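You operate a simulated robot arm through the tools that you are given. There is no shell and no other tool. Be economical: measure what you need, move in short steps, check, and stop when the job is done.

Carry out the task below with a simulated robot arm. There is one attempt and no reset: what you move stays moved.

JOB
Switch the teal lever on. Then put the grey felt pad in the rimmed tray. Then fetch the cream roll and stand it on the grey card. Then take the wax tin and leave it on the blue tray. Then take the dark grey cube and leave it on the gold disc on the end of the beige bench. Then take the small wood block and leave it on the long desk behind the black case. Then put the thick silver disc on top of the orange brick. Then take the grey pot on the right end of the near bench and put it away on the top of the white cube. Then put the white reel on the wall bench. Then take the grey buffer and put it on top of the orange reel. Then put the green jar on the top of the black cube. Then pull the right top drawer open. The order counts. Set down upright: cream roll, grey pot, grey buffer, green jar.

Only the result counts: the job must be done as asked and must still hold three seconds after the hand-in. Knocking over, shifting, dropping, spilling or breaking anything else fails it.

ROBOT AND FRAMES
A 7-joint arm with a fingered hand on a trunk, on a base that drives. Base frame: it is fixed to the floor where the robot stands at the start and does not move with it; the origin is under the middle of the robot, x ahead of it, y to its left, z up; the surface under the hand at the start is at about z = 0.971. Units: m, rad, N and s.
With the tool pointing down near the work surface it reaches from about 0.26 to 0.7 m from the robot's upright axis, wherever it stands. Its first joint turns from -2.897 to 2.897 rad. Places, roughly: blue tray [5.5, 1.5, 1]; cream roll (5x5x8 cm) [0.8, 0.3, 0.9]; dark grey cube (4x4x3 cm) [0.2, 0, 1]; gold disc (5x5x1 cm) [-1.3, -1.6, 0.8]; green jar (6x6x7 cm) [6.3, -3.9, 0.8]; grey buffer (5x5x7 cm) [-0.8, -1.9, 0.8]; grey card (10x8x2 cm) [3.7, -2.6, 0.8]; grey felt pad (5x8x3 cm) [0.9, 0.1, 0.9]; grey pot (8x8x12 cm) [0.9, -0.6, 0.9]; long desk behind the black case (22x20 cm) [3.8, -2.64, 0.8]; orange brick (6x8x5 cm) [-0.3, -5.4, 0.8]; orange reel (8x8x4 cm) [-0.6, -3.3, 0.8]; right top drawer [6.2, -3.7, 0.5]; rimmed tray [-0.75, -2.25, 0.75]; small wood block (6x4x3 cm) [0.4, -0.7, 0.9]; teal lever [0.6, 0, 1.2]; thick silver disc (5x5x2 cm) [0.8, -0.6, 0.9]; top of the black cube (25x18 cm) [8.28, -3.16, 1]; top of the white cube [11.8, 0.2, 1.1]; wall bench (30x21 cm) [-0.4, -4.94, 0.8]; white reel (8x8x5 cm) [1, -0.8, 0.9]. Payload 4 kg.
The TCP is the grasp point between the finger pads, 0.026 m short of the fingertips. In the tool frame z runs along the fingers and y along their closing line. The gripper opens to 0.148 m. The gripper's body begins 0.073 m behind the TCP. The gripper is a hand of 3 fingers: y runs from the thumb to the fingers, the wrist lies at [0, 0, -0.239] in the tool frame.
Orientation is that of the tool frame in the base frame, as [roll, pitch, yaw] about the fixed x, y, z axes, in that order (R = Rz(yaw) Ry(pitch) Rx(roll)). With the fingers straight down and closing along the base's y, the tool's x points along the base's -x, its y along +y and its z along -z.

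CONTROLS
- The arm moves only by the tool play_rows. Its argument "motion" is a list of rows, each an object of numbers (a shift or turn left out is 0): "dx", "dy", "dz": the shift along the tool's x, y, z in m; "ax", "ay", "az": the turn, a rotation vector about the tool's x, y, z in rad. In form: [{"dx": .., "dy": .., "dz": .., "ax": .., "ay": .., "az": ..}, ...]. A call has 1 to 20 rows; each row shifts and turns the commanded pose from where the row before left it, along the tool's axes as they then stand. Rows are played at 5 a second. More than 0.05 m and 0.15 rad between two rows, and nothing of the call is played. A pose out of reach is approached as far as the arm can. The call stops where the force on the tool passes 40 N (or 10 N more than at its start, if that is more) or the arm is blocked; 0.2 s more then pass. In this call time passes only in rows, and 0.2 s behind the last. It gives the time, the measured TCP pose, the force on the tool (base axes), the opening and the grip force at its end, in the units of the frame above (readings bear some noise), with the torque about the TCP (base axes, N m) and any sound that the robot's microphone picked up.
- Cameras (640 x 400 px; columns grow to the right, rows downward): "scene" is now at [0.0081, 0.1078, 1.5686]; the picture's right is [-0.56, -0.83, 0.00], its down [-0.59, 0.40, -0.70] and it looks along [0.58, -0.39, -0.71] (base axes); focal length 226 px, centre (320, 200). "wrist" rides on the gripper at [0.068, -0.039, -0.09] in the tool frame; the picture's right is [0.50, 0.87, 0.00], its down [-0.66, 0.38, -0.65] and it looks along [-0.57, 0.33, 0.76] (tool axes); focal length 222 px, centre (320, 200). There is no depth. A picture from a camera that has moved, and an enlarged one, comes with that camera's place and axes in the base frame and with its lens.
- get_image(camera): a new picture of that camera. It takes no simulated time.
- slide_trunk(by): slides the trunk up (or, below 0, down) by that many m; the arm and the scene camera ride with it, the base frame stays. It gives what a move gives, with no picture.
- base_move(legs): drives the robot by 1 to 6 legs, each [ahead, left, turn to the left] in m, m and rad, along the robot's own axes; the way and the turn of a leg run together, so that a leg with both is an arc; at most 1.5 m and 3.142 rad a leg. The arm and the cameras ride along, it lands a little off, and it stops where it bumps. It gives what a move gives.
- finger_targets(finger1, finger2, thumb_bend): sets how far each is bent, from 0 (flat) to 1 (curled in); at 0.3 the hand is open as for a grip, at 0.7 the pads meet at the TCP. One left out holds its place. A second passes; each finger stops where it meets its share of the squeeze, and holds until it gets a number again. It is the only way to open and close the hand. It gives what a move gives, with no picture; readings hold the bend of each and the force on the fingers (four entries, about 0 where the hand has none), thumb and palm.
- aim_head(pan, tilt): turns the head with the scene camera to pan (to the left, within 2.705 rad either way) and tilt (down, from -0.506 to 1.204), counted from straight ahead of the robot. It gives what a move gives.
- inspect(camera, box): a new picture of the part [left, top, right, bottom] of that camera's present view, enlarged. It takes no simulated time.
- close_job(): hands the job in; it is judged then, once.

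Work in short steps. Places have to be worked out from the pictures, the camera data and where the tool is seen: move nearer, look again, correct. Check each grasp and each placing, and mend what went wrong. You have 546 turns and 344 pictures in all, those below and enlarged ones among them. Open the gripper and draw the arm clear of the work before you hand the job in, unless the task says otherwise; then end with one line.

The tools are called after "Emit:" as a command line: name --argument value ..., lists and objects as JSON in quotes. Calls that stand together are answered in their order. play_rows: Moves the arm, as the interface text tells. Its arguments: {"type":"object","properties":{"motion":{"type":"array","items":{"type":"object","properties":{"dx":{"type":"number"},"dy":{"type":"number"},"dz":{"type":"number"},"ax":{"type":"number"},"ay":{"type":"number"},"az":{"type":"number"}}}}},"required":["motion"]} The other tools are called the same way: slide_trunk (by) slides the trunk up or down; finger_targets (finger1, finger2, thumb_bend) moves the fingers one by one; base_move (legs) drives the base; aim_head (pan, tilt) turns the head that bears the scene camera; get_image (camera) takes a picture; inspect (camera, box) takes an enlarged picture of a part of a camera's view; close_job () hands the job in.

At the start:

```text
clock: 0.0
position: [0.3597, -0.0689, 1.3692]
orientation: [3.141, -0.001, -3.141]
ft_force: [-0.6, -0.1, 0.4]
moment: [0.02, 0.0, 0.01]
width: 0.148
gripper_force: 0.1
shape: jaw
bend: [0.3, 0.3, 0.3]
finger forces: [0.0, 0.1, 0.1, 0.0, 0.0, 0.1]
trunk travel left (down, up): [-0.539, 0.051]
robot x, y, heading: [-0.0049, -0.0008, -0.001]
head pan, tilt: [-0.595, 0.796]
```

scene: 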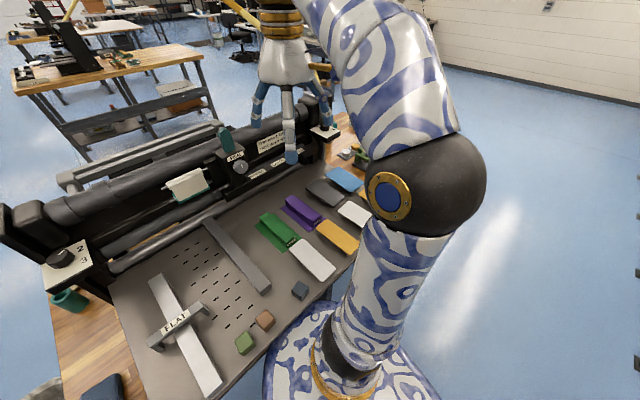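
wrist: 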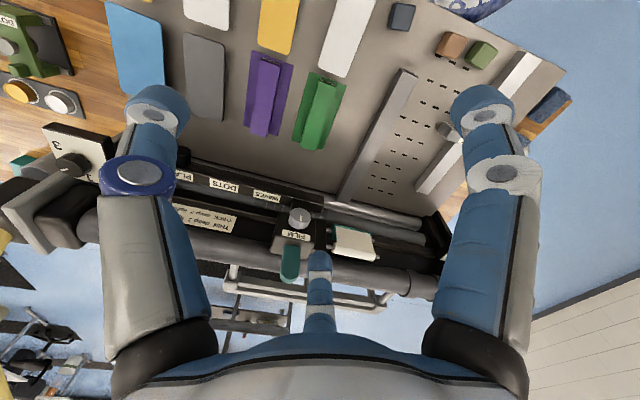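

I'll start by looking closely at the lever area in the scene view.

Emit:
inspect --camera "scene" --box '[140, 90, 340, 215]'

Emit:
inspect --camera "wrist" --box '[180, 150, 440, 312]'

```text
3.20 times, centred on (240, 152) of scene
camera zoom: at [0.0081, 0.1078, 1.5686], right [-0.56, -0.83, 0.0], down [-0.59, 0.4, -0.7], along [0.58, -0.39, -0.71], focal length 725 px, centre (576, 352)
```

zoom: 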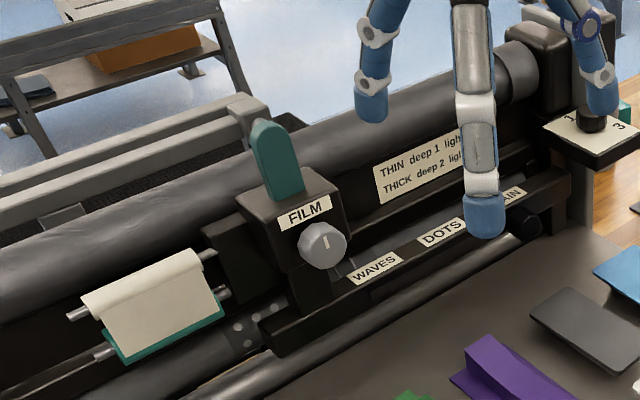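

```text
2.46 times, centred on (310, 231) of wrist
camera zoom: at [0.2928, -0.1105, 1.4588], right [-0.5, 0.87, 0.0], down [0.66, 0.38, 0.65], along [0.57, 0.33, -0.76], focal length 547 px, centre (345, 124)
```

zoom: 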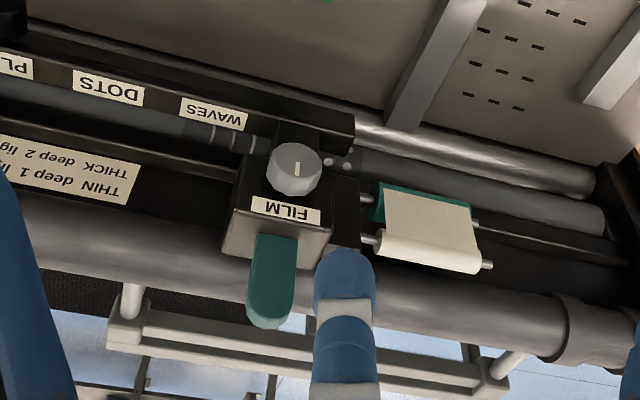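

The lever is near (0.60, 0.01, 1.21–1.28). I zoom further to find its hinge and any on/off marks.

Emit:
inspect --camera "scene" --box '[200, 115, 264, 190]'

Emit:
inspect --camera "wrist" --box '[260, 200, 340, 290]'

```text
5.33 times, centred on (232, 152) of scene
camera zoom: at [0.0081, 0.1078, 1.5686], right [-0.56, -0.83, 0.0], down [-0.59, 0.4, -0.7], along [0.58, -0.39, -0.71], focal length 1208 px, centre (789, 453)
```

zoom: 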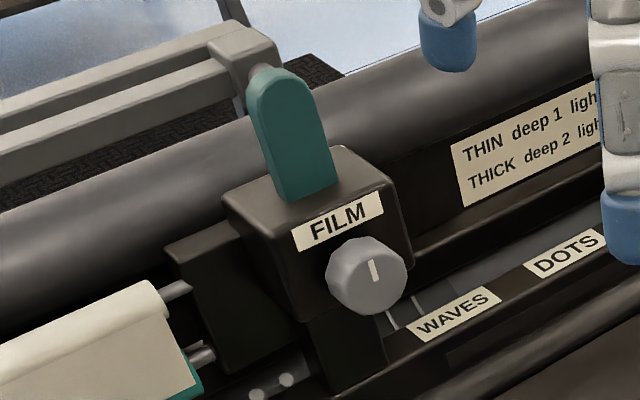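

```text
4.44 times, centred on (300, 245) of wrist
camera zoom: at [0.2928, -0.1105, 1.4588], right [-0.5, 0.87, 0.0], down [0.66, 0.38, 0.65], along [0.57, 0.33, -0.76], focal length 987 px, centre (409, 0)
```

zoom: 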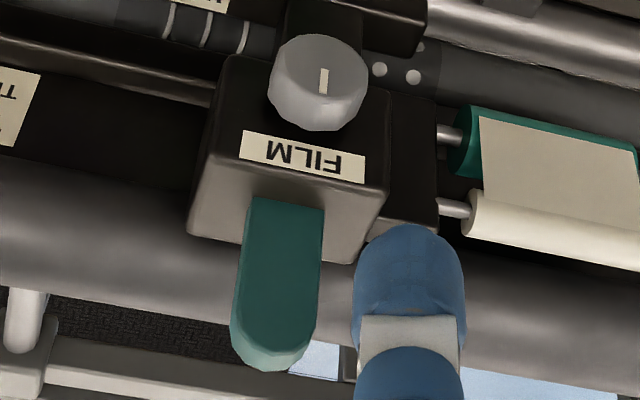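

The lever stands roughly vertical on the FILM box, broad face toward me, so its hinge most likely runs along y. I close the hand into a point and bring it in front of the lever.

Emit:
finger_targets --finger1 0.7 --finger2 0.7 --thumb_bend 0.7

Emit:
play_rows --motion '[{"dx": -0.04, "dy": 0.02, "dz": 0.02}, {"dx": -0.04, "dy": 0.02, "dz": 0.02}, {"dx": -0.04, "dy": 0.02, "dz": 0.02}, {"dx": -0.04, "dy": 0.019, "dz": 0.02}, {"dz": 0.019}]'

Emit:
get_image --camera "scene"

Emit:
get_image --camera "wrist"

```text
clock: 1.0
position: [0.36, -0.0701, 1.369]
orientation: [3.141, 0.0, 3.14]
ft_force: [0.0, 0.0, -0.6]
moment: [0.0, -0.02, -0.01]
width: 0.0002
gripper_force: 0.1
shape: fingers
bend: [0.69, 0.69, 0.7]
finger forces: [0.0, 0.0, 0.0, 0.0, 0.1, 0.0]
trunk travel left (down, up): [-0.539, 0.051]
robot x, y, heading: [-0.0014, 0.0051, 0.0]
head pan, tilt: [-0.595, 0.796]
```

```text
clock: 2.2
position: [0.5221, 0.0116, 1.2705]
orientation: [3.141, 0.003, 3.139]
ft_force: [0.1, 0.8, 0.0]
moment: [0.01, -0.02, 0.01]
width: 0.0003
gripper_force: 0.0
shape: fingers
bend: [0.69, 0.69, 0.7]
finger forces: [0.0, 0.1, 0.0, 0.0, 0.1, 0.1]
trunk travel left (down, up): [-0.539, 0.051]
robot x, y, heading: [-0.0007, -0.0029, -0.002]
head pan, tilt: [-0.595, 0.796]
```

```text
337 pictures are left
camera scene: at [0.0079, 0.1078, 1.5687], right [-0.56, -0.83, 0.0], down [-0.59, 0.4, -0.7], along [0.58, -0.39, -0.71], focal length 226 px, centre (320, 200)
```

scene: 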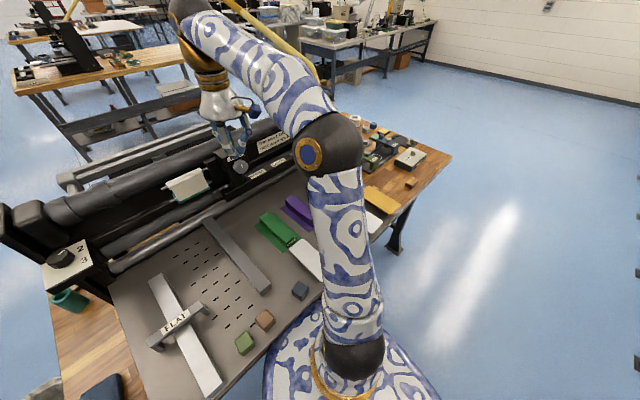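

```text
336 pictures are left
camera wrist: at [0.4534, -0.0298, 1.3597], right [-0.5, 0.87, 0.0], down [0.65, 0.38, 0.65], along [0.57, 0.33, -0.76], focal length 222 px, centre (320, 200)
```

wrist: 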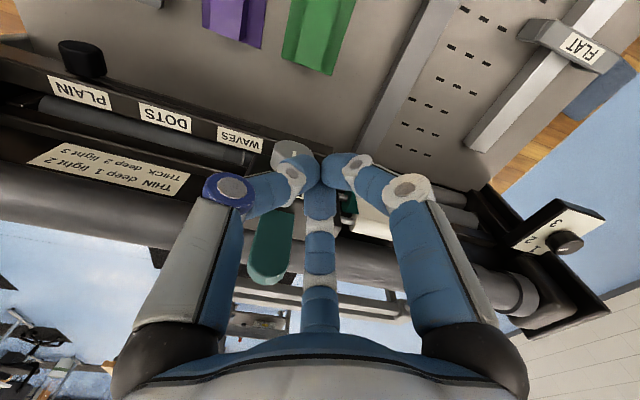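

The closed fingertips are in front of the lever. I now push slowly away (+x) and watch the force.

Emit:
play_rows --motion '[{"dx": -0.02}, {"dx": -0.02}, {"dx": -0.01}, {"dx": -0.01}, {"dx": -0.01}, {"dx": -0.01}]'

Emit:
inspect --camera "wrist" --box '[220, 120, 420, 300]'

Emit:
inspect --camera "scene" --box '[180, 80, 300, 190]'

```text
clock: 3.6
position: [0.5789, 0.0105, 1.2703]
orientation: [-3.14, 0.003, -3.14]
ft_force: [-11.0, 8.1, 2.1]
moment: [0.06, 0.01, 0.2]
width: 0.0019
gripper_force: 8.0
shape: fingers
bend: [0.67, 0.71, 0.7]
finger forces: [0.0, 15.6, 0.1, 0.0, 0.0, 0.0]
out of reach, approached as far as the arm can: row 5, 6
trunk travel left (down, up): [-0.539, 0.051]
robot x, y, heading: [-0.0005, 0.0001, -0.001]
head pan, tilt: [-0.595, 0.796]
```

```text
2.22 times, centred on (320, 210) of wrist
camera zoom: at [0.5108, -0.0296, 1.361], right [-0.5, 0.87, 0.0], down [0.65, 0.38, 0.66], along [0.57, 0.33, -0.76], focal length 494 px, centre (320, 178)
```

zoom: 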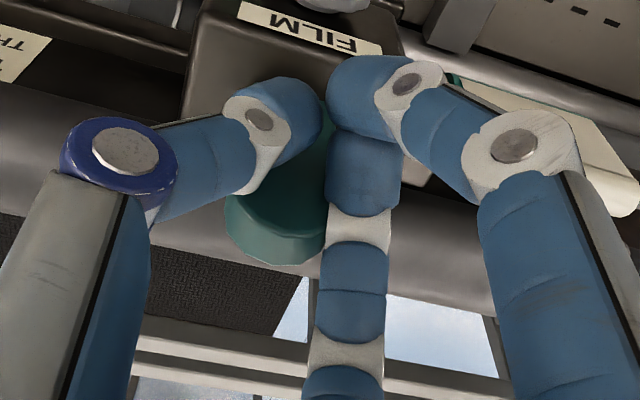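

```text
3.64 times, centred on (240, 135) of scene
camera zoom: at [0.0056, 0.1092, 1.5685], right [-0.56, -0.83, 0.0], down [-0.59, 0.4, -0.7], along [0.58, -0.39, -0.71], focal length 824 px, centre (611, 436)
```

zoom: 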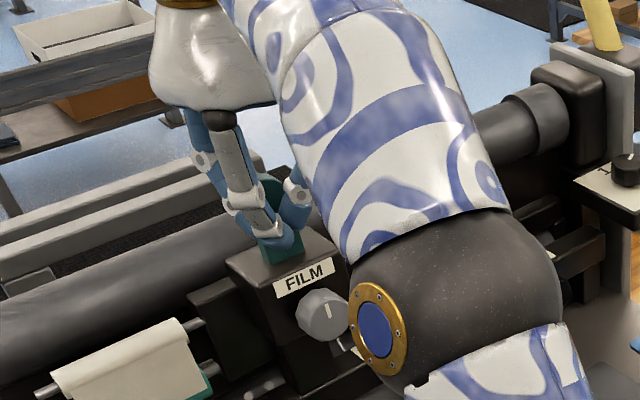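

At x≈0.585 the arm is out of reach with the tool straight down. I back off and tilt the fingers forward by 0.75 rad to gain reach, then push again.

Emit:
play_rows --motion '[{"dx": 0.03}, {"dx": 0.03}, {"ay": -0.15}, {"ay": -0.15}, {"ay": -0.15}, {"ay": -0.15}, {"ay": -0.15}]'

Emit:
inspect --camera "scene" --box '[180, 80, 300, 190]'

Emit:
get_image --camera "wrist"

```text
clock: 5.2
position: [0.5202, 0.0083, 1.2709]
orientation: [-3.142, 0.753, -3.142]
ft_force: [0.2, 0.2, -0.4]
moment: [0.03, 0.02, 0.01]
width: 0.0
gripper_force: 0.0
shape: fingers
bend: [0.69, 0.69, 0.7]
finger forces: [0.0, 0.0, 0.0, 0.1, 0.0, 0.1]
trunk travel left (down, up): [-0.539, 0.051]
robot x, y, heading: [0.0011, -0.002, 0.002]
head pan, tilt: [-0.595, 0.796]
```

```text
3.64 times, centred on (240, 135) of scene
camera zoom: at [0.0077, 0.1079, 1.5686], right [-0.56, -0.83, 0.0], down [-0.59, 0.4, -0.7], along [0.58, -0.39, -0.71], focal length 824 px, centre (611, 436)
```

zoom: 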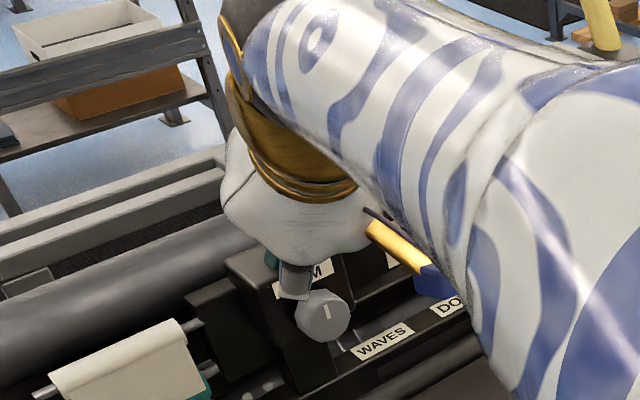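

```text
332 pictures are left
camera wrist: at [0.4092, -0.0316, 1.2896], right [-0.36, 0.87, -0.34], down [0.03, 0.38, 0.93], along [0.93, 0.33, -0.17], focal length 222 px, centre (320, 200)
```

wrist: 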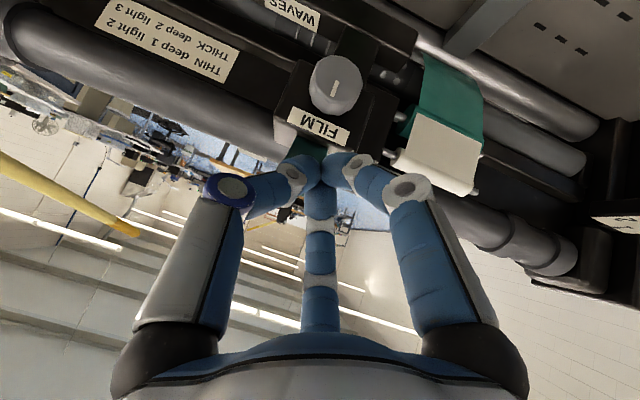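

Tilted fine. Push along base +x in small steps.

Emit:
play_rows --motion '[{"dx": -0.0146, "dz": 0.0136}, {"dx": -0.0146, "dz": 0.0136}, {"dx": -0.0073, "dz": 0.0068}, {"dx": -0.0073, "dz": 0.0068}, {"dx": -0.0073, "dz": 0.0068}, {"dx": -0.0073, "dz": 0.0068}, {"dx": -0.0073, "dz": 0.0068}]'

Emit:
inspect --camera "wrist" --box '[220, 80, 420, 260]'

```text
clock: 6.3
position: [0.5723, 0.0092, 1.2722]
orientation: [-3.141, 0.745, 3.139]
ft_force: [-33.1, -0.4, 11.3]
moment: [0.08, -0.04, 0.07]
width: 0.004
gripper_force: 21.4
shape: fingers
bend: [0.67, 0.72, 0.7]
finger forces: [0.1, 27.1, 0.0, 0.1, 15.7, 0.0]
trunk travel left (down, up): [-0.539, 0.051]
robot x, y, heading: [-0.0028, -0.0026, -0.003]
head pan, tilt: [-0.595, 0.796]
stopped in row 5: the force on the tool passed its limit at 49 N (the readings are from after the stop); the commanded pose is now the measured one
```

```text
2.22 times, centred on (320, 170) of wrist
camera zoom: at [0.4614, -0.0321, 1.2923], right [-0.37, 0.87, -0.34], down [0.04, 0.38, 0.92], along [0.93, 0.32, -0.17], focal length 494 px, centre (320, 267)
```

zoom: 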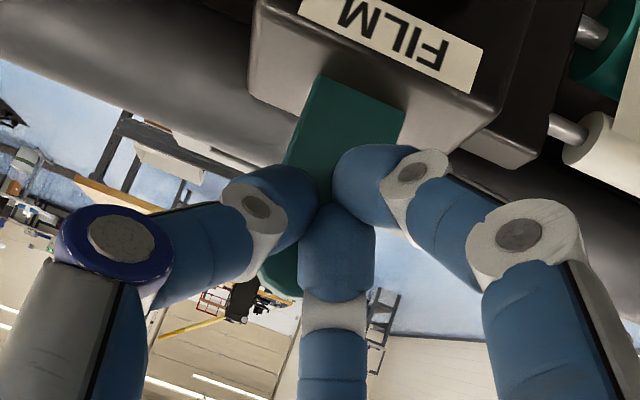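

49 N in +x moved nothing, so the lever is at its far stop that way. I back off, open part way, and take the lever between the pads so I can feel the other directions.

Emit:
play_rows --motion '[{"dx": 0.0292, "dz": -0.0272}, {"dx": 0.0146, "dz": -0.0136}]'

Emit:
finger_targets --finger1 0.5 --finger2 0.5 --thumb_bend 0.5

Emit:
play_rows --motion '[{"dx": -0.0219, "dz": 0.0204}, {"dx": -0.0219, "dz": 0.0204}, {"dx": -0.011, "dz": 0.0102}, {"dz": 0.01, "dx": 0.0093}]'

Emit:
get_image --camera "wrist"

```text
clock: 6.9
position: [0.5199, 0.0097, 1.2688]
orientation: [-3.141, 0.741, 3.14]
ft_force: [-0.3, -1.4, 0.1]
moment: [-0.01, 0.0, -0.01]
width: 0.0007
gripper_force: 0.1
shape: fingers
bend: [0.69, 0.7, 0.7]
finger forces: [0.0, 0.0, 0.0, 0.0, 0.1, 0.1]
trunk travel left (down, up): [-0.539, 0.051]
robot x, y, heading: [-0.0019, -0.0009, 0.001]
head pan, tilt: [-0.595, 0.796]
```

```text
clock: 7.9
position: [0.5196, 0.0097, 1.269]
orientation: [-3.142, 0.743, 3.139]
ft_force: [-0.3, -0.8, 0.2]
moment: [-0.04, 0.02, 0.03]
width: 0.0616
gripper_force: 0.0
shape: fingers
bend: [0.5, 0.5, 0.5]
finger forces: [0.1, 0.0, 0.0, 0.0, 0.1, 0.0]
trunk travel left (down, up): [-0.539, 0.051]
robot x, y, heading: [-0.0033, -0.001, 0.001]
head pan, tilt: [-0.595, 0.796]
```

```text
clock: 8.9
position: [0.5931, 0.0087, 1.2575]
orientation: [-3.141, 0.745, 3.142]
ft_force: [-5.3, 1.5, 14.3]
moment: [0.32, 0.19, 0.1]
width: 0.0552
gripper_force: 7.3
shape: fingers
bend: [0.55, 0.5, 0.5]
finger forces: [15.3, 0.0, 0.0, 0.0, 0.0, 0.0]
trunk travel left (down, up): [-0.539, 0.051]
robot x, y, heading: [0.0019, -0.0013, -0.003]
head pan, tilt: [-0.595, 0.796]
```

```text
330 pictures are left
camera wrist: at [0.4819, -0.0309, 1.2774], right [-0.37, 0.87, -0.34], down [0.04, 0.38, 0.92], along [0.93, 0.33, -0.17], focal length 222 px, centre (320, 200)
```

wrist: 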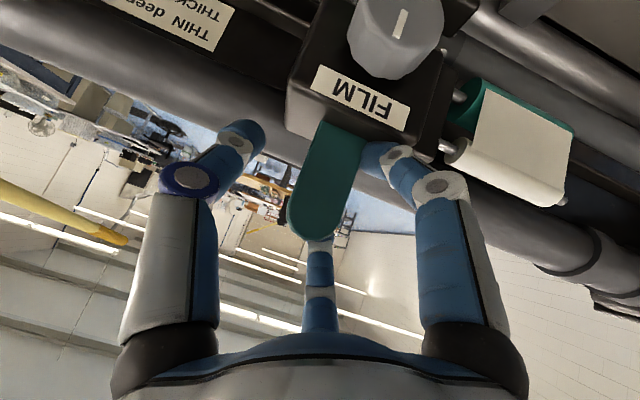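

Finger 1 rests on the box. I raise 12 mm and close gently on the lever.

Emit:
play_rows --motion '[{"dx": -0.0088, "dz": -0.0081}]'

Emit:
finger_targets --finger1 0.7 --finger2 0.7 --thumb_bend 0.7

Emit:
get_image --camera "wrist"

```text
clock: 9.3
position: [0.5954, 0.0093, 1.2648]
orientation: [3.141, 0.74, 3.14]
ft_force: [0.7, 1.1, 1.6]
moment: [0.1, -0.06, -0.01]
width: 0.0598
gripper_force: 0.5
shape: fingers
bend: [0.52, 0.5, 0.5]
finger forces: [2.2, 0.1, 0.1, 0.0, 0.0, 0.0]
trunk travel left (down, up): [-0.539, 0.051]
robot x, y, heading: [0.0011, 0.0009, 0.002]
head pan, tilt: [-0.595, 0.796]
```

```text
clock: 10.3
position: [0.5956, 0.0087, 1.266]
orientation: [-3.141, 0.742, 3.139]
ft_force: [-5.3, 1.5, -9.0]
moment: [0.13, 0.27, 0.01]
width: 0.0316
gripper_force: 7.6
shape: fingers
bend: [0.56, 0.7, 0.65]
finger forces: [8.6, 0.1, 0.0, 0.0, 6.0, 0.1]
trunk travel left (down, up): [-0.539, 0.051]
robot x, y, heading: [-0.0024, -0.0028, -0.005]
head pan, tilt: [-0.595, 0.796]
```

```text
329 pictures are left
camera wrist: at [0.4848, -0.0313, 1.2871], right [-0.37, 0.87, -0.34], down [0.04, 0.38, 0.92], along [0.93, 0.33, -0.18], focal length 222 px, centre (320, 200)
```

wrist: 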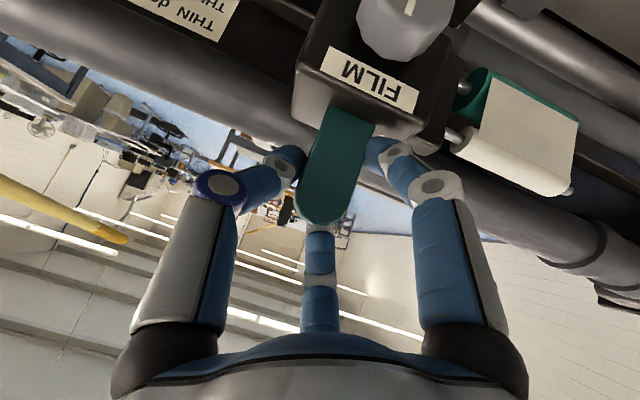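

The thumb and finger 1 hold the lever sides, finger 2 is behind it. I pull toward the robot (−x) in 1 cm steps.

Emit:
play_rows --motion '[{"dx": 0.0074, "dz": -0.0067}, {"dx": 0.0074, "dz": -0.0067}, {"dx": 0.0074, "dz": -0.0067}, {"dx": 0.0074, "dz": -0.0067}]'

Emit:
get_image --camera "wrist"

```text
clock: 11.3
position: [0.5598, 0.0066, 1.2659]
orientation: [-3.14, 0.744, 3.138]
ft_force: [12.3, -4.7, -1.2]
moment: [0.0, -0.21, 0.06]
width: 0.0275
gripper_force: 9.2
shape: fingers
bend: [0.62, 0.7, 0.63]
finger forces: [5.5, 0.6, 0.1, 0.1, 12.1, 0.0]
trunk travel left (down, up): [-0.539, 0.051]
robot x, y, heading: [0.0019, -0.0012, 0.006]
head pan, tilt: [-0.595, 0.796]
```

```text
328 pictures are left
camera wrist: at [0.4477, -0.0331, 1.287], right [-0.37, 0.87, -0.34], down [0.04, 0.38, 0.92], along [0.93, 0.32, -0.17], focal length 222 px, centre (320, 200)
```

wrist: 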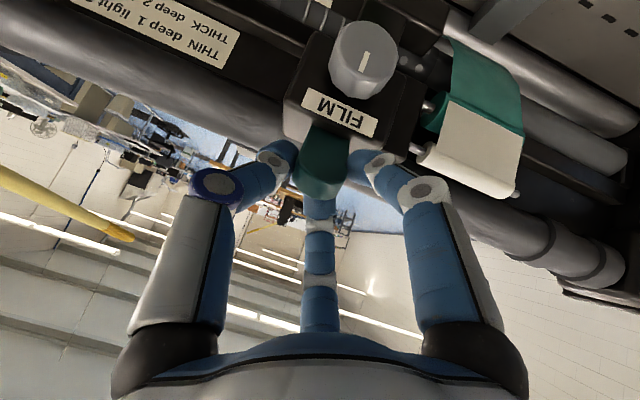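

The lever is coming over toward me. I continue along the arc (back and slightly down).

Emit:
play_rows --motion '[{"dx": 0.0114, "dz": -0.0024}, {"dx": 0.0114, "dz": -0.0024}]'

Emit:
inspect --camera "wrist" --box '[220, 80, 420, 260]'

```text
clock: 11.9
position: [0.5367, 0.0084, 1.2542]
orientation: [3.141, 0.743, 3.14]
ft_force: [7.8, -0.8, 10.9]
moment: [0.03, -0.34, -0.05]
width: 0.0046
gripper_force: 6.7
shape: fingers
bend: [0.66, 0.6, 0.7]
finger forces: [0.0, 12.7, 0.0, 0.0, 0.0, 0.0]
trunk travel left (down, up): [-0.539, 0.051]
robot x, y, heading: [-0.0017, -0.0025, -0.001]
head pan, tilt: [-0.595, 0.796]
```

```text
2.22 times, centred on (320, 170) of wrist
camera zoom: at [0.4263, -0.0324, 1.2751], right [-0.37, 0.87, -0.34], down [0.04, 0.38, 0.93], along [0.93, 0.33, -0.17], focal length 494 px, centre (320, 267)
```

zoom: 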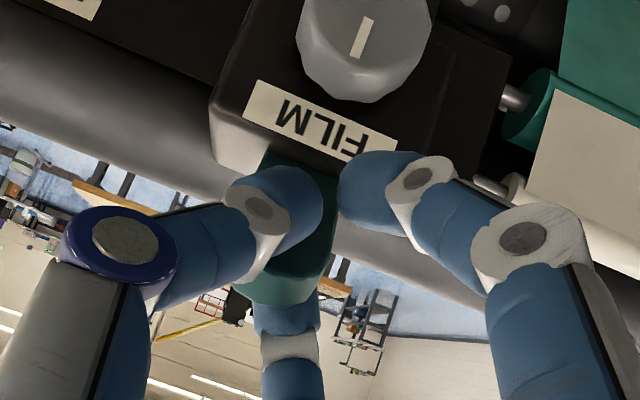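

Finger 2 still hooks behind the lever. I keep pulling back.

Emit:
play_rows --motion '[{"dx": 0.0094, "dz": -0.0046}, {"dx": 0.0094, "dz": -0.0046}, {"dx": 0.0094, "dz": -0.0046}]'

Emit:
inspect --camera "wrist" --box '[220, 80, 420, 260]'

```text
clock: 12.7
position: [0.5127, 0.0058, 1.2441]
orientation: [-3.141, 0.738, 3.14]
ft_force: [32.1, -5.5, 6.2]
moment: [0.12, 0.18, -0.48]
width: 0.0049
gripper_force: 14.3
shape: fingers
bend: [0.66, 0.5, 0.7]
finger forces: [0.0, 27.9, 0.0, 0.0, 0.0, 0.0]
trunk travel left (down, up): [-0.539, 0.051]
robot x, y, heading: [-0.0032, -0.0, 0.001]
head pan, tilt: [-0.595, 0.796]
```

```text
2.22 times, centred on (320, 170) of wrist
camera zoom: at [0.4011, -0.0333, 1.2644], right [-0.37, 0.87, -0.34], down [0.04, 0.38, 0.92], along [0.93, 0.32, -0.18], focal length 494 px, centre (320, 267)
```

zoom: 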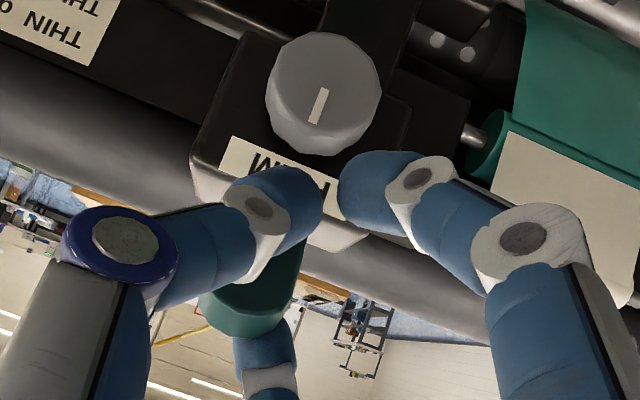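

32 N now, the lever may have reached its end. I release: forward a little, open, up, and then look.

Emit:
play_rows --motion '[{"dx": -0.0146, "dz": 0.0136}, {"dx": -0.0272, "dz": -0.0292}, {"dx": -0.0272, "dz": -0.0292}]'

Emit:
get_image --camera "wrist"

Emit:
inspect --camera "scene" --box '[180, 80, 300, 190]'

```text
clock: 13.5
position: [0.5266, 0.0095, 1.3263]
orientation: [-3.14, 0.736, 3.138]
ft_force: [-0.2, -0.7, 1.2]
moment: [0.02, 0.03, 0.01]
width: 0.0049
gripper_force: 0.0
shape: fingers
bend: [0.67, 0.69, 0.7]
finger forces: [0.0, 0.1, 0.1, 0.0, 0.1, 0.1]
trunk travel left (down, up): [-0.539, 0.051]
robot x, y, heading: [-0.0001, -0.0014, 0.0]
head pan, tilt: [-0.595, 0.796]
```

```text
325 pictures are left
camera wrist: at [0.4153, -0.0303, 1.3461], right [-0.37, 0.87, -0.34], down [0.04, 0.38, 0.92], along [0.93, 0.33, -0.18], focal length 222 px, centre (320, 200)
```

wrist: 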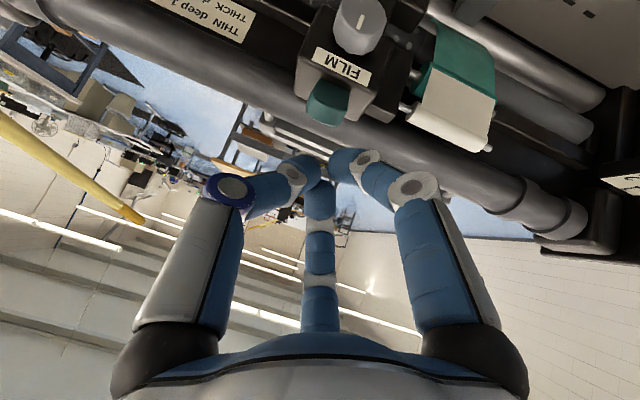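

```text
3.64 times, centred on (240, 135) of scene
camera zoom: at [0.0076, 0.1078, 1.5685], right [-0.56, -0.83, 0.0], down [-0.59, 0.4, -0.7], along [0.58, -0.39, -0.71], focal length 824 px, centre (611, 436)
```

zoom: 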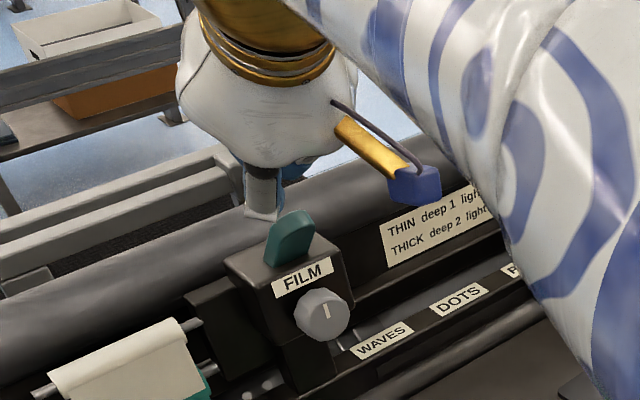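

The lever stays tilted about 40° toward me. To be sure it's at its end stop, I hook the closed fist behind it and pull once more.

Emit:
play_rows --motion '[{"dx": -0.0292, "dz": 0.0272}, {"dx": -0.0292, "dz": 0.0272}, {"dx": 0.0204, "dz": 0.0219}, {"dx": 0.0204, "dz": 0.0219}]'

Emit:
play_rows --motion '[{"dx": 0.0073, "dz": -0.0068}, {"dx": 0.0073, "dz": -0.0068}, {"dx": 0.0073, "dz": -0.0068}, {"dx": 0.0073, "dz": -0.0068}, {"dx": 0.0073, "dz": -0.0068}]'

Emit:
get_image --camera "wrist"

```text
clock: 14.5
position: [0.606, 0.0062, 1.2652]
orientation: [-3.141, 0.743, 3.139]
ft_force: [1.4, 0.0, 2.3]
moment: [0.03, 0.02, -0.05]
width: 0.0041
gripper_force: 1.0
shape: fingers
bend: [0.67, 0.69, 0.7]
finger forces: [1.9, 0.0, 0.0, 0.1, 0.0, 0.0]
trunk travel left (down, up): [-0.539, 0.051]
robot x, y, heading: [-0.0015, -0.002, -0.002]
head pan, tilt: [-0.595, 0.796]
```

```text
clock: 15.6
position: [0.5681, 0.0109, 1.2689]
orientation: [-3.14, 0.758, -3.14]
ft_force: [18.2, 4.7, 7.8]
moment: [0.01, -0.21, 0.29]
width: 0.0121
gripper_force: 10.5
shape: fingers
bend: [0.67, 0.7, 0.68]
finger forces: [6.5, 0.0, 0.0, 0.0, 14.6, 0.0]
trunk travel left (down, up): [-0.539, 0.051]
robot x, y, heading: [-0.0002, 0.0025, 0.005]
head pan, tilt: [-0.595, 0.796]
stopped in row 5: the force on the tool passed its limit at 48 N (the readings are from after the stop); the commanded pose is now the measured one
```

```text
323 pictures are left
camera wrist: at [0.4566, -0.0305, 1.2879], right [-0.37, 0.86, -0.34], down [0.03, 0.38, 0.92], along [0.93, 0.33, -0.16], focal length 222 px, centre (320, 200)
```

wrist: 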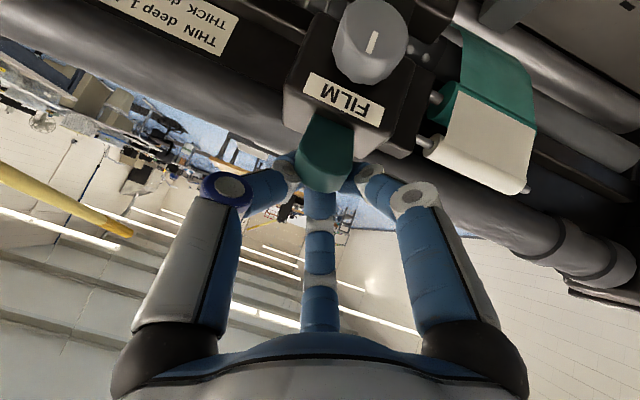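

Firm end stop at 48 N: the lever is on. I lift clear, back off, and straighten the tool.

Emit:
play_rows --motion '[{"dx": -0.0146, "dz": 0.0136}, {"dx": -0.0272, "dz": -0.0292}, {"dx": -0.0272, "dz": -0.0292}, {"dx": -0.0136, "dz": -0.0146}, {"dx": 0.0292, "dz": -0.0272}, {"dx": 0.0292, "dz": -0.0272}, {"dx": 0.0292, "dz": -0.0272}, {"dx": 0.0292, "dz": -0.0272}, {"ay": 0.15}, {"ay": 0.15}, {"ay": 0.15}, {"ay": 0.15}, {"ay": 0.15}]'

Emit:
aim_head --pan 0.0 --tilt 0.6

Emit:
get_image --camera "scene"

Emit:
aim_head --pan -0.9 --tilt 0.6

Emit:
get_image --camera "scene"

```text
clock: 18.4
position: [0.4244, 0.0076, 1.3655]
orientation: [3.141, 0.003, 3.14]
ft_force: [0.3, -0.5, -0.4]
moment: [-0.01, 0.02, -0.04]
width: 0.0049
gripper_force: 0.1
shape: fingers
bend: [0.67, 0.7, 0.7]
finger forces: [0.0, 0.0, 0.0, 0.0, 0.0, 0.0]
trunk travel left (down, up): [-0.539, 0.051]
robot x, y, heading: [0.001, 0.003, 0.002]
head pan, tilt: [-0.595, 0.796]
```

```text
clock: 19.4
position: [0.4228, 0.0081, 1.3656]
orientation: [-3.141, 0.007, 3.141]
ft_force: [1.1, 0.0, -0.2]
moment: [0.02, 0.04, -0.01]
width: 0.0049
gripper_force: 0.1
shape: fingers
bend: [0.67, 0.7, 0.7]
finger forces: [0.1, 0.0, 0.1, 0.0, 0.0, 0.0]
trunk travel left (down, up): [-0.539, 0.051]
robot x, y, heading: [-0.0015, -0.002, -0.0]
head pan, tilt: [0.0, 0.6]
```

```text
322 pictures are left
camera scene: at [0.0295, 0.1531, 1.5852], right [0.0, -1.0, 0.0], down [-0.57, 0.0, -0.82], along [0.82, 0.0, -0.57], focal length 226 px, centre (320, 200)
```

scene: 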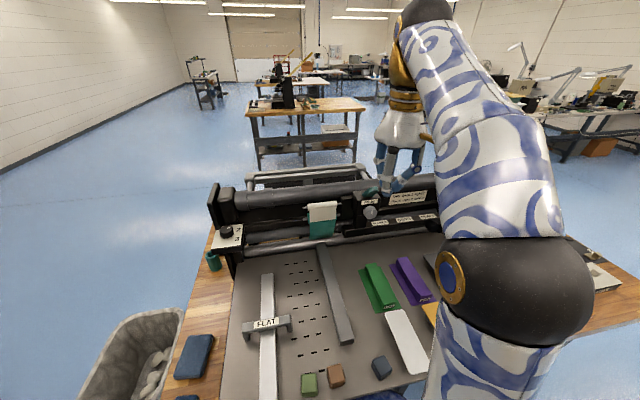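

```text
clock: 20.6
position: [0.424, 0.0089, 1.366]
orientation: [-3.139, 0.007, -3.142]
ft_force: [-0.3, -0.6, -1.2]
moment: [0.01, 0.01, 0.0]
width: 0.0051
gripper_force: 0.1
shape: fingers
bend: [0.67, 0.7, 0.7]
finger forces: [0.0, 0.1, 0.0, 0.0, 0.0, 0.0]
trunk travel left (down, up): [-0.539, 0.051]
robot x, y, heading: [0.0023, 0.0013, -0.002]
head pan, tilt: [-0.901, 0.6]
```

```text
321 pictures are left
camera scene: at [-0.004, 0.084, 1.5852], right [-0.78, -0.62, 0.0], down [-0.35, 0.44, -0.83], along [0.51, -0.65, -0.56], focal length 226 px, centre (320, 200)
```

scene: 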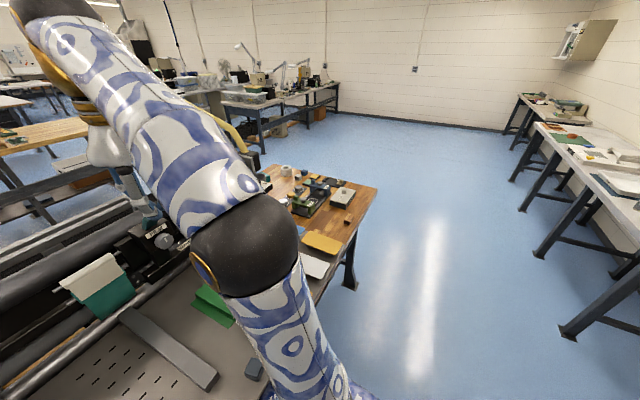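

I survey the rest of the room to plan drives.

Emit:
aim_head --pan -1.8 --tilt 0.45

Emit:
get_image --camera "scene"

Emit:
aim_head --pan -2.7 --tilt 0.45

Emit:
get_image --camera "scene"

Emit:
aim_head --pan 1.2 --tilt 0.6

Emit:
get_image --camera "scene"

```text
clock: 21.8
position: [0.4233, 0.0085, 1.364]
orientation: [-3.14, 0.006, 3.141]
ft_force: [0.3, -1.0, 1.0]
moment: [0.0, 0.01, 0.0]
width: 0.0049
gripper_force: 0.0
shape: fingers
bend: [0.67, 0.7, 0.7]
finger forces: [0.0, 0.0, 0.0, 0.1, 0.0, 0.1]
trunk travel left (down, up): [-0.539, 0.051]
robot x, y, heading: [0.0038, -0.0004, 0.003]
head pan, tilt: [-1.799, 0.45]
```

```text
320 pictures are left
camera scene: at [-0.0797, 0.0636, 1.5987], right [-0.97, 0.23, 0.0], down [0.1, 0.42, -0.9], along [-0.2, -0.88, -0.44], focal length 226 px, centre (320, 200)
```

scene: 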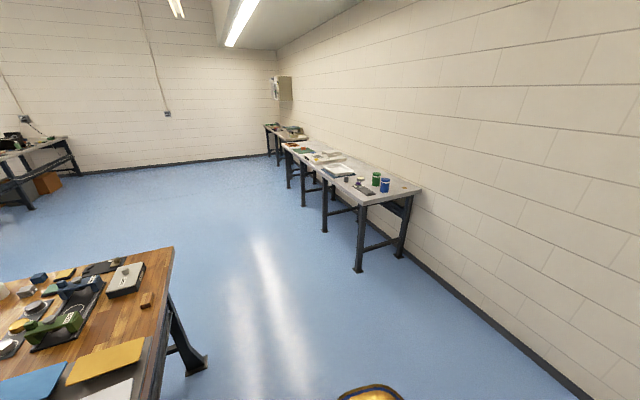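

```text
clock: 23.0
position: [0.4229, 0.0085, 1.366]
orientation: [-3.138, 0.007, -3.14]
ft_force: [-0.6, 0.4, 0.1]
moment: [0.01, 0.0, 0.03]
width: 0.0046
gripper_force: 0.1
shape: fingers
bend: [0.67, 0.7, 0.7]
finger forces: [0.0, 0.0, 0.1, 0.0, 0.0, 0.0]
trunk travel left (down, up): [-0.539, 0.051]
robot x, y, heading: [0.0018, 0.0005, -0.002]
head pan, tilt: [-2.7, 0.45]
```

```text
319 pictures are left
camera scene: at [-0.142, 0.1138, 1.5988], right [-0.43, 0.9, 0.0], down [0.39, 0.19, -0.9], along [-0.81, -0.39, -0.44], focal length 226 px, centre (320, 200)
```

scene: 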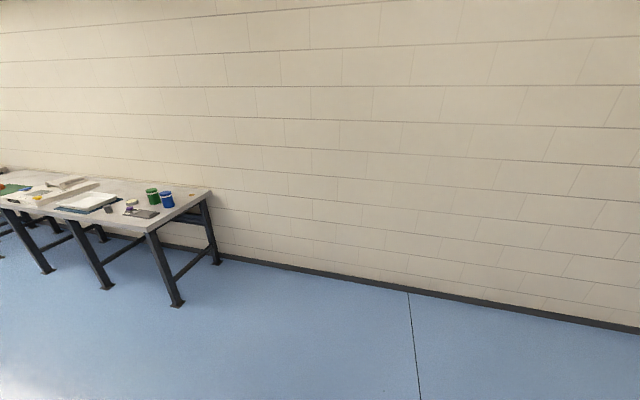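

```text
clock: 26.2
position: [0.4233, 0.0082, 1.3643]
orientation: [-3.14, 0.008, -3.14]
ft_force: [0.2, 0.2, 0.4]
moment: [0.0, -0.01, -0.02]
width: 0.0047
gripper_force: 0.1
shape: fingers
bend: [0.67, 0.7, 0.7]
finger forces: [0.0, 0.0, 0.1, 0.1, 0.0, 0.1]
trunk travel left (down, up): [-0.539, 0.051]
robot x, y, heading: [-0.0012, 0.0015, 0.001]
head pan, tilt: [1.201, 0.6]
```

```text
318 pictures are left
camera scene: at [-0.027, 0.2356, 1.5852], right [0.93, -0.36, 0.0], down [-0.2, -0.53, -0.83], along [0.3, 0.77, -0.56], focal length 226 px, centre (320, 200)
```

scene: 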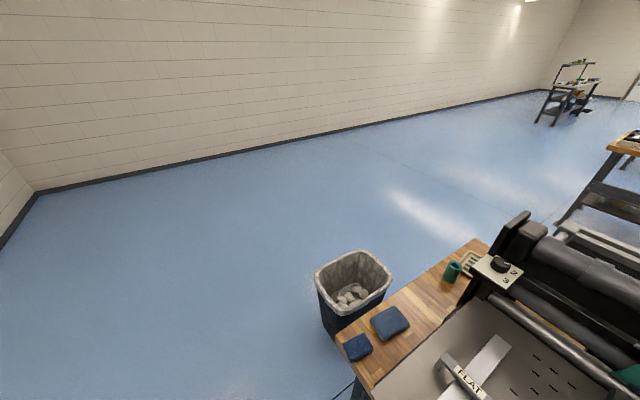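

The bench spans roughly x 0.3–1.0, y −0.95–0.6, so the felt pad and roll are behind the machine. I drive around the bench's right end to its back, in two calls.

Emit:
base_move --legs '[[-0.35, 0, 0], [0.15, -0.7, 0], [0.3, -0.8, 0], [1.5, 0, 0]]'

Emit:
aim_head --pan 1.0 --tilt 0.5

Emit:
get_image --camera "scene"

```text
clock: 43.2
position: [2.05, -1.422, 1.3641]
orientation: [-3.139, 0.003, -3.115]
ft_force: [-0.4, 0.0, 0.4]
moment: [0.02, -0.01, 0.0]
width: 0.005
gripper_force: 0.1
shape: fingers
bend: [0.67, 0.7, 0.7]
finger forces: [0.0, 0.1, 0.1, 0.0, 0.0, 0.0]
trunk travel left (down, up): [-0.539, 0.051]
robot x, y, heading: [1.6261, -1.4426, 0.029]
head pan, tilt: [1.201, 0.6]
```

```text
clock: 43.9
position: [2.0504, -1.4226, 1.3645]
orientation: [-3.138, 0.007, -3.116]
ft_force: [-1.6, 0.0, -0.6]
moment: [0.0, -0.03, -0.03]
width: 0.0051
gripper_force: 0.0
shape: fingers
bend: [0.67, 0.7, 0.7]
finger forces: [0.0, 0.0, 0.1, 0.0, 0.0, 0.0]
trunk travel left (down, up): [-0.539, 0.051]
robot x, y, heading: [1.6269, -1.4387, 0.021]
head pan, tilt: [1.0, 0.499]
```

```text
317 pictures are left
camera scene: at [1.6121, -1.2127, 1.5942], right [0.86, -0.52, 0.0], down [-0.25, -0.41, -0.88], along [0.45, 0.75, -0.48], focal length 226 px, centre (320, 200)
```

scene: 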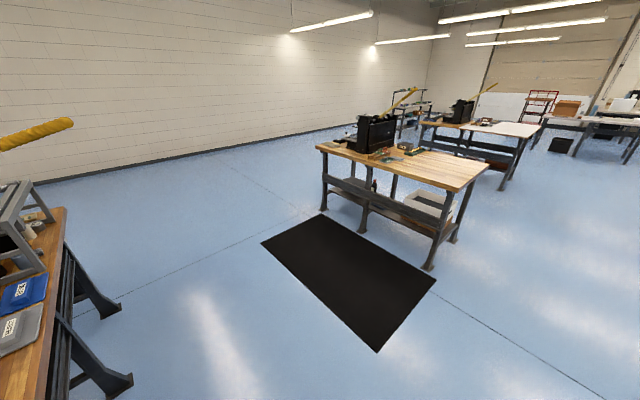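

Clear floor behind the bench. I strafe left to y≈0.1 and turn to face the bench's back.

Emit:
base_move --legs '[[-0.05, 1.5, 0], [0, 0, 3.12]]'

Emit:
aim_head --pan 0.3 --tilt 0.8

Emit:
get_image --camera "scene"

Emit:
get_image --camera "wrist"

```text
refused: leg 1 is longer than a leg can be; nothing moved
```

```text
clock: 45.0
position: [2.0507, -1.4224, 1.365]
orientation: [-3.14, 0.006, -3.117]
ft_force: [0.5, -0.4, 0.2]
moment: [-0.02, 0.0, -0.03]
width: 0.005
gripper_force: 0.1
shape: fingers
bend: [0.67, 0.7, 0.7]
finger forces: [0.0, 0.0, 0.1, 0.1, 0.1, 0.0]
trunk travel left (down, up): [-0.539, 0.051]
robot x, y, heading: [1.6287, -1.4416, 0.028]
head pan, tilt: [0.3, 0.799]
```

```text
316 pictures are left
camera scene: at [1.6414, -1.2647, 1.5683], right [0.32, -0.95, 0.0], down [-0.68, -0.23, -0.7], along [0.66, 0.22, -0.72], focal length 226 px, centre (320, 200)
```

scene: 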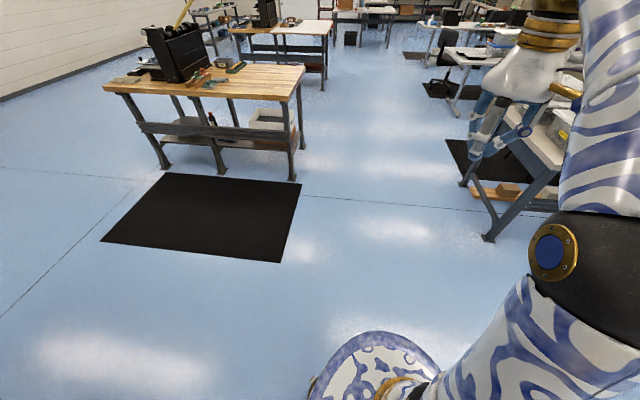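

```text
315 pictures are left
camera wrist: at [1.9836, -1.4649, 1.4546], right [-0.52, 0.85, 0.0], down [0.64, 0.4, 0.66], along [0.56, 0.34, -0.75], focal length 222 px, centre (320, 200)
```

wrist: 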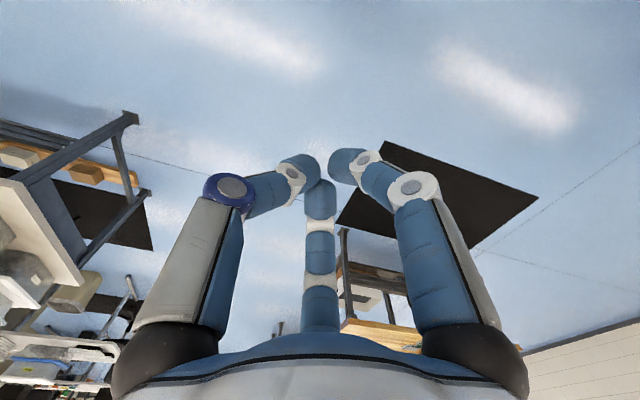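

The leg was slightly too long; I split it.

Emit:
base_move --legs '[[0, 0.8, 0], [0, 0.7, 0], [0, 0, 3.1]]'

Emit:
aim_head --pan 0.3 --tilt 0.8

Emit:
get_image --camera "scene"

Emit:
get_image --camera "wrist"

```text
clock: 59.9
position: [1.1632, 0.0394, 1.3655]
orientation: [-3.14, 0.006, -0.002]
ft_force: [0.3, 0.8, 0.0]
moment: [0.0, 0.02, -0.04]
width: 0.0048
gripper_force: 0.0
shape: fingers
bend: [0.67, 0.7, 0.7]
finger forces: [0.0, 0.0, 0.0, 0.1, 0.0, 0.0]
trunk travel left (down, up): [-0.539, 0.051]
robot x, y, heading: [1.5899, 0.0486, 3.144]
head pan, tilt: [0.3, 0.799]
```

```text
clock: 60.5
position: [1.1637, 0.0391, 1.365]
orientation: [-3.14, 0.007, 0.0]
ft_force: [0.6, 0.8, -0.1]
moment: [0.02, 0.01, 0.02]
width: 0.005
gripper_force: 0.0
shape: fingers
bend: [0.67, 0.7, 0.7]
finger forces: [0.0, 0.0, 0.0, 0.0, 0.0, 0.1]
trunk travel left (down, up): [-0.539, 0.051]
robot x, y, heading: [1.5865, 0.0437, 3.138]
head pan, tilt: [0.3, 0.799]
```

```text
314 pictures are left
camera scene: at [1.5702, -0.1254, 1.5683], right [-0.29, 0.96, 0.0], down [0.69, 0.21, -0.7], along [-0.67, -0.21, -0.72], focal length 226 px, centre (320, 200)
```

scene: 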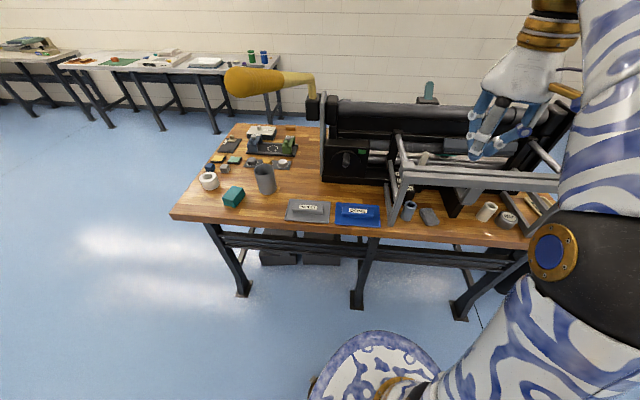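

```text
313 pictures are left
camera wrist: at [1.2312, 0.0769, 1.4546], right [0.5, -0.87, 0.0], down [-0.65, -0.38, 0.66], along [-0.57, -0.33, -0.75], focal length 222 px, centre (320, 200)
```

wrist: 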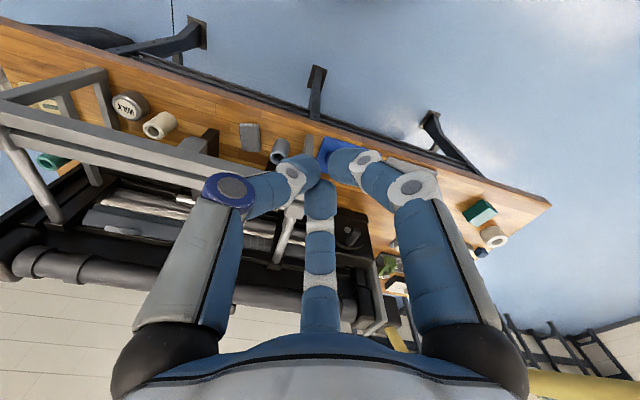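

Felt pad, cream roll and the wax tin are along the bench's back edge. I zoom on them.

Emit:
inspect --camera "scene" --box '[380, 150, 560, 262]'

Emit:
inspect --camera "wrist" --box '[90, 70, 310, 208]'

Emit:
inspect --camera "scene" --box '[165, 115, 345, 227]'

```text
3.56 times, centred on (470, 206) of scene
camera zoom: at [1.5702, -0.1254, 1.5683], right [-0.29, 0.96, 0.0], down [0.69, 0.21, -0.7], along [-0.67, -0.21, -0.72], focal length 805 px, centre (-213, 179)
```

zoom: 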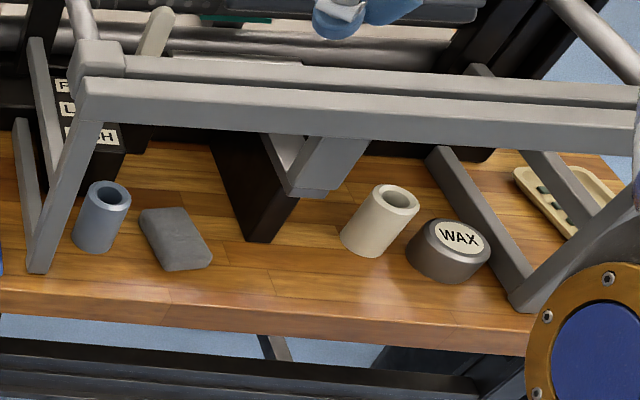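

```text
2.90 times, centred on (200, 139) of wrist
camera zoom: at [1.2312, 0.0769, 1.4546], right [0.5, -0.87, 0.0], down [-0.65, -0.38, 0.66], along [-0.57, -0.33, -0.75], focal length 644 px, centre (668, 377)
```

zoom: 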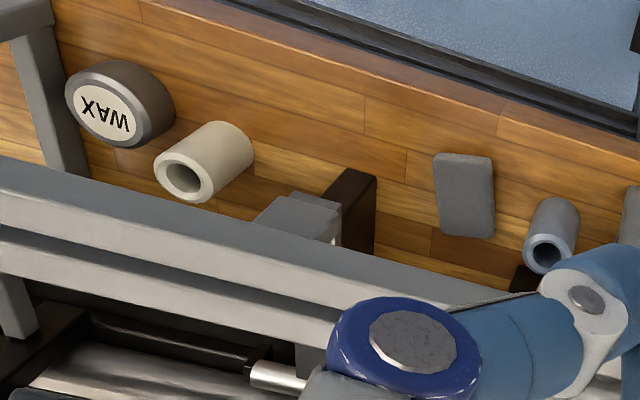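

```text
3.56 times, centred on (255, 171) of scene
camera zoom: at [1.5702, -0.1254, 1.5683], right [-0.29, 0.96, 0.0], down [0.69, 0.21, -0.7], along [-0.67, -0.21, -0.72], focal length 805 px, centre (551, 303)
```

zoom: 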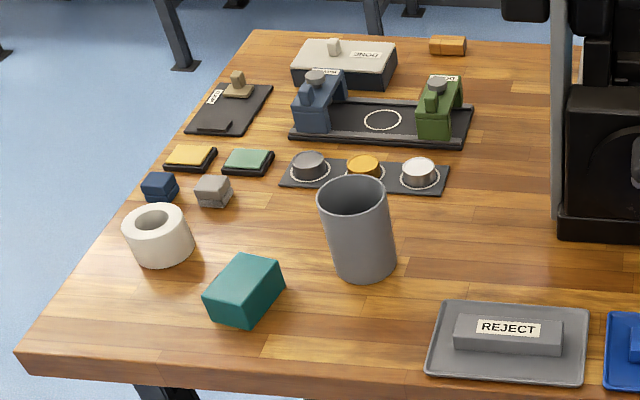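

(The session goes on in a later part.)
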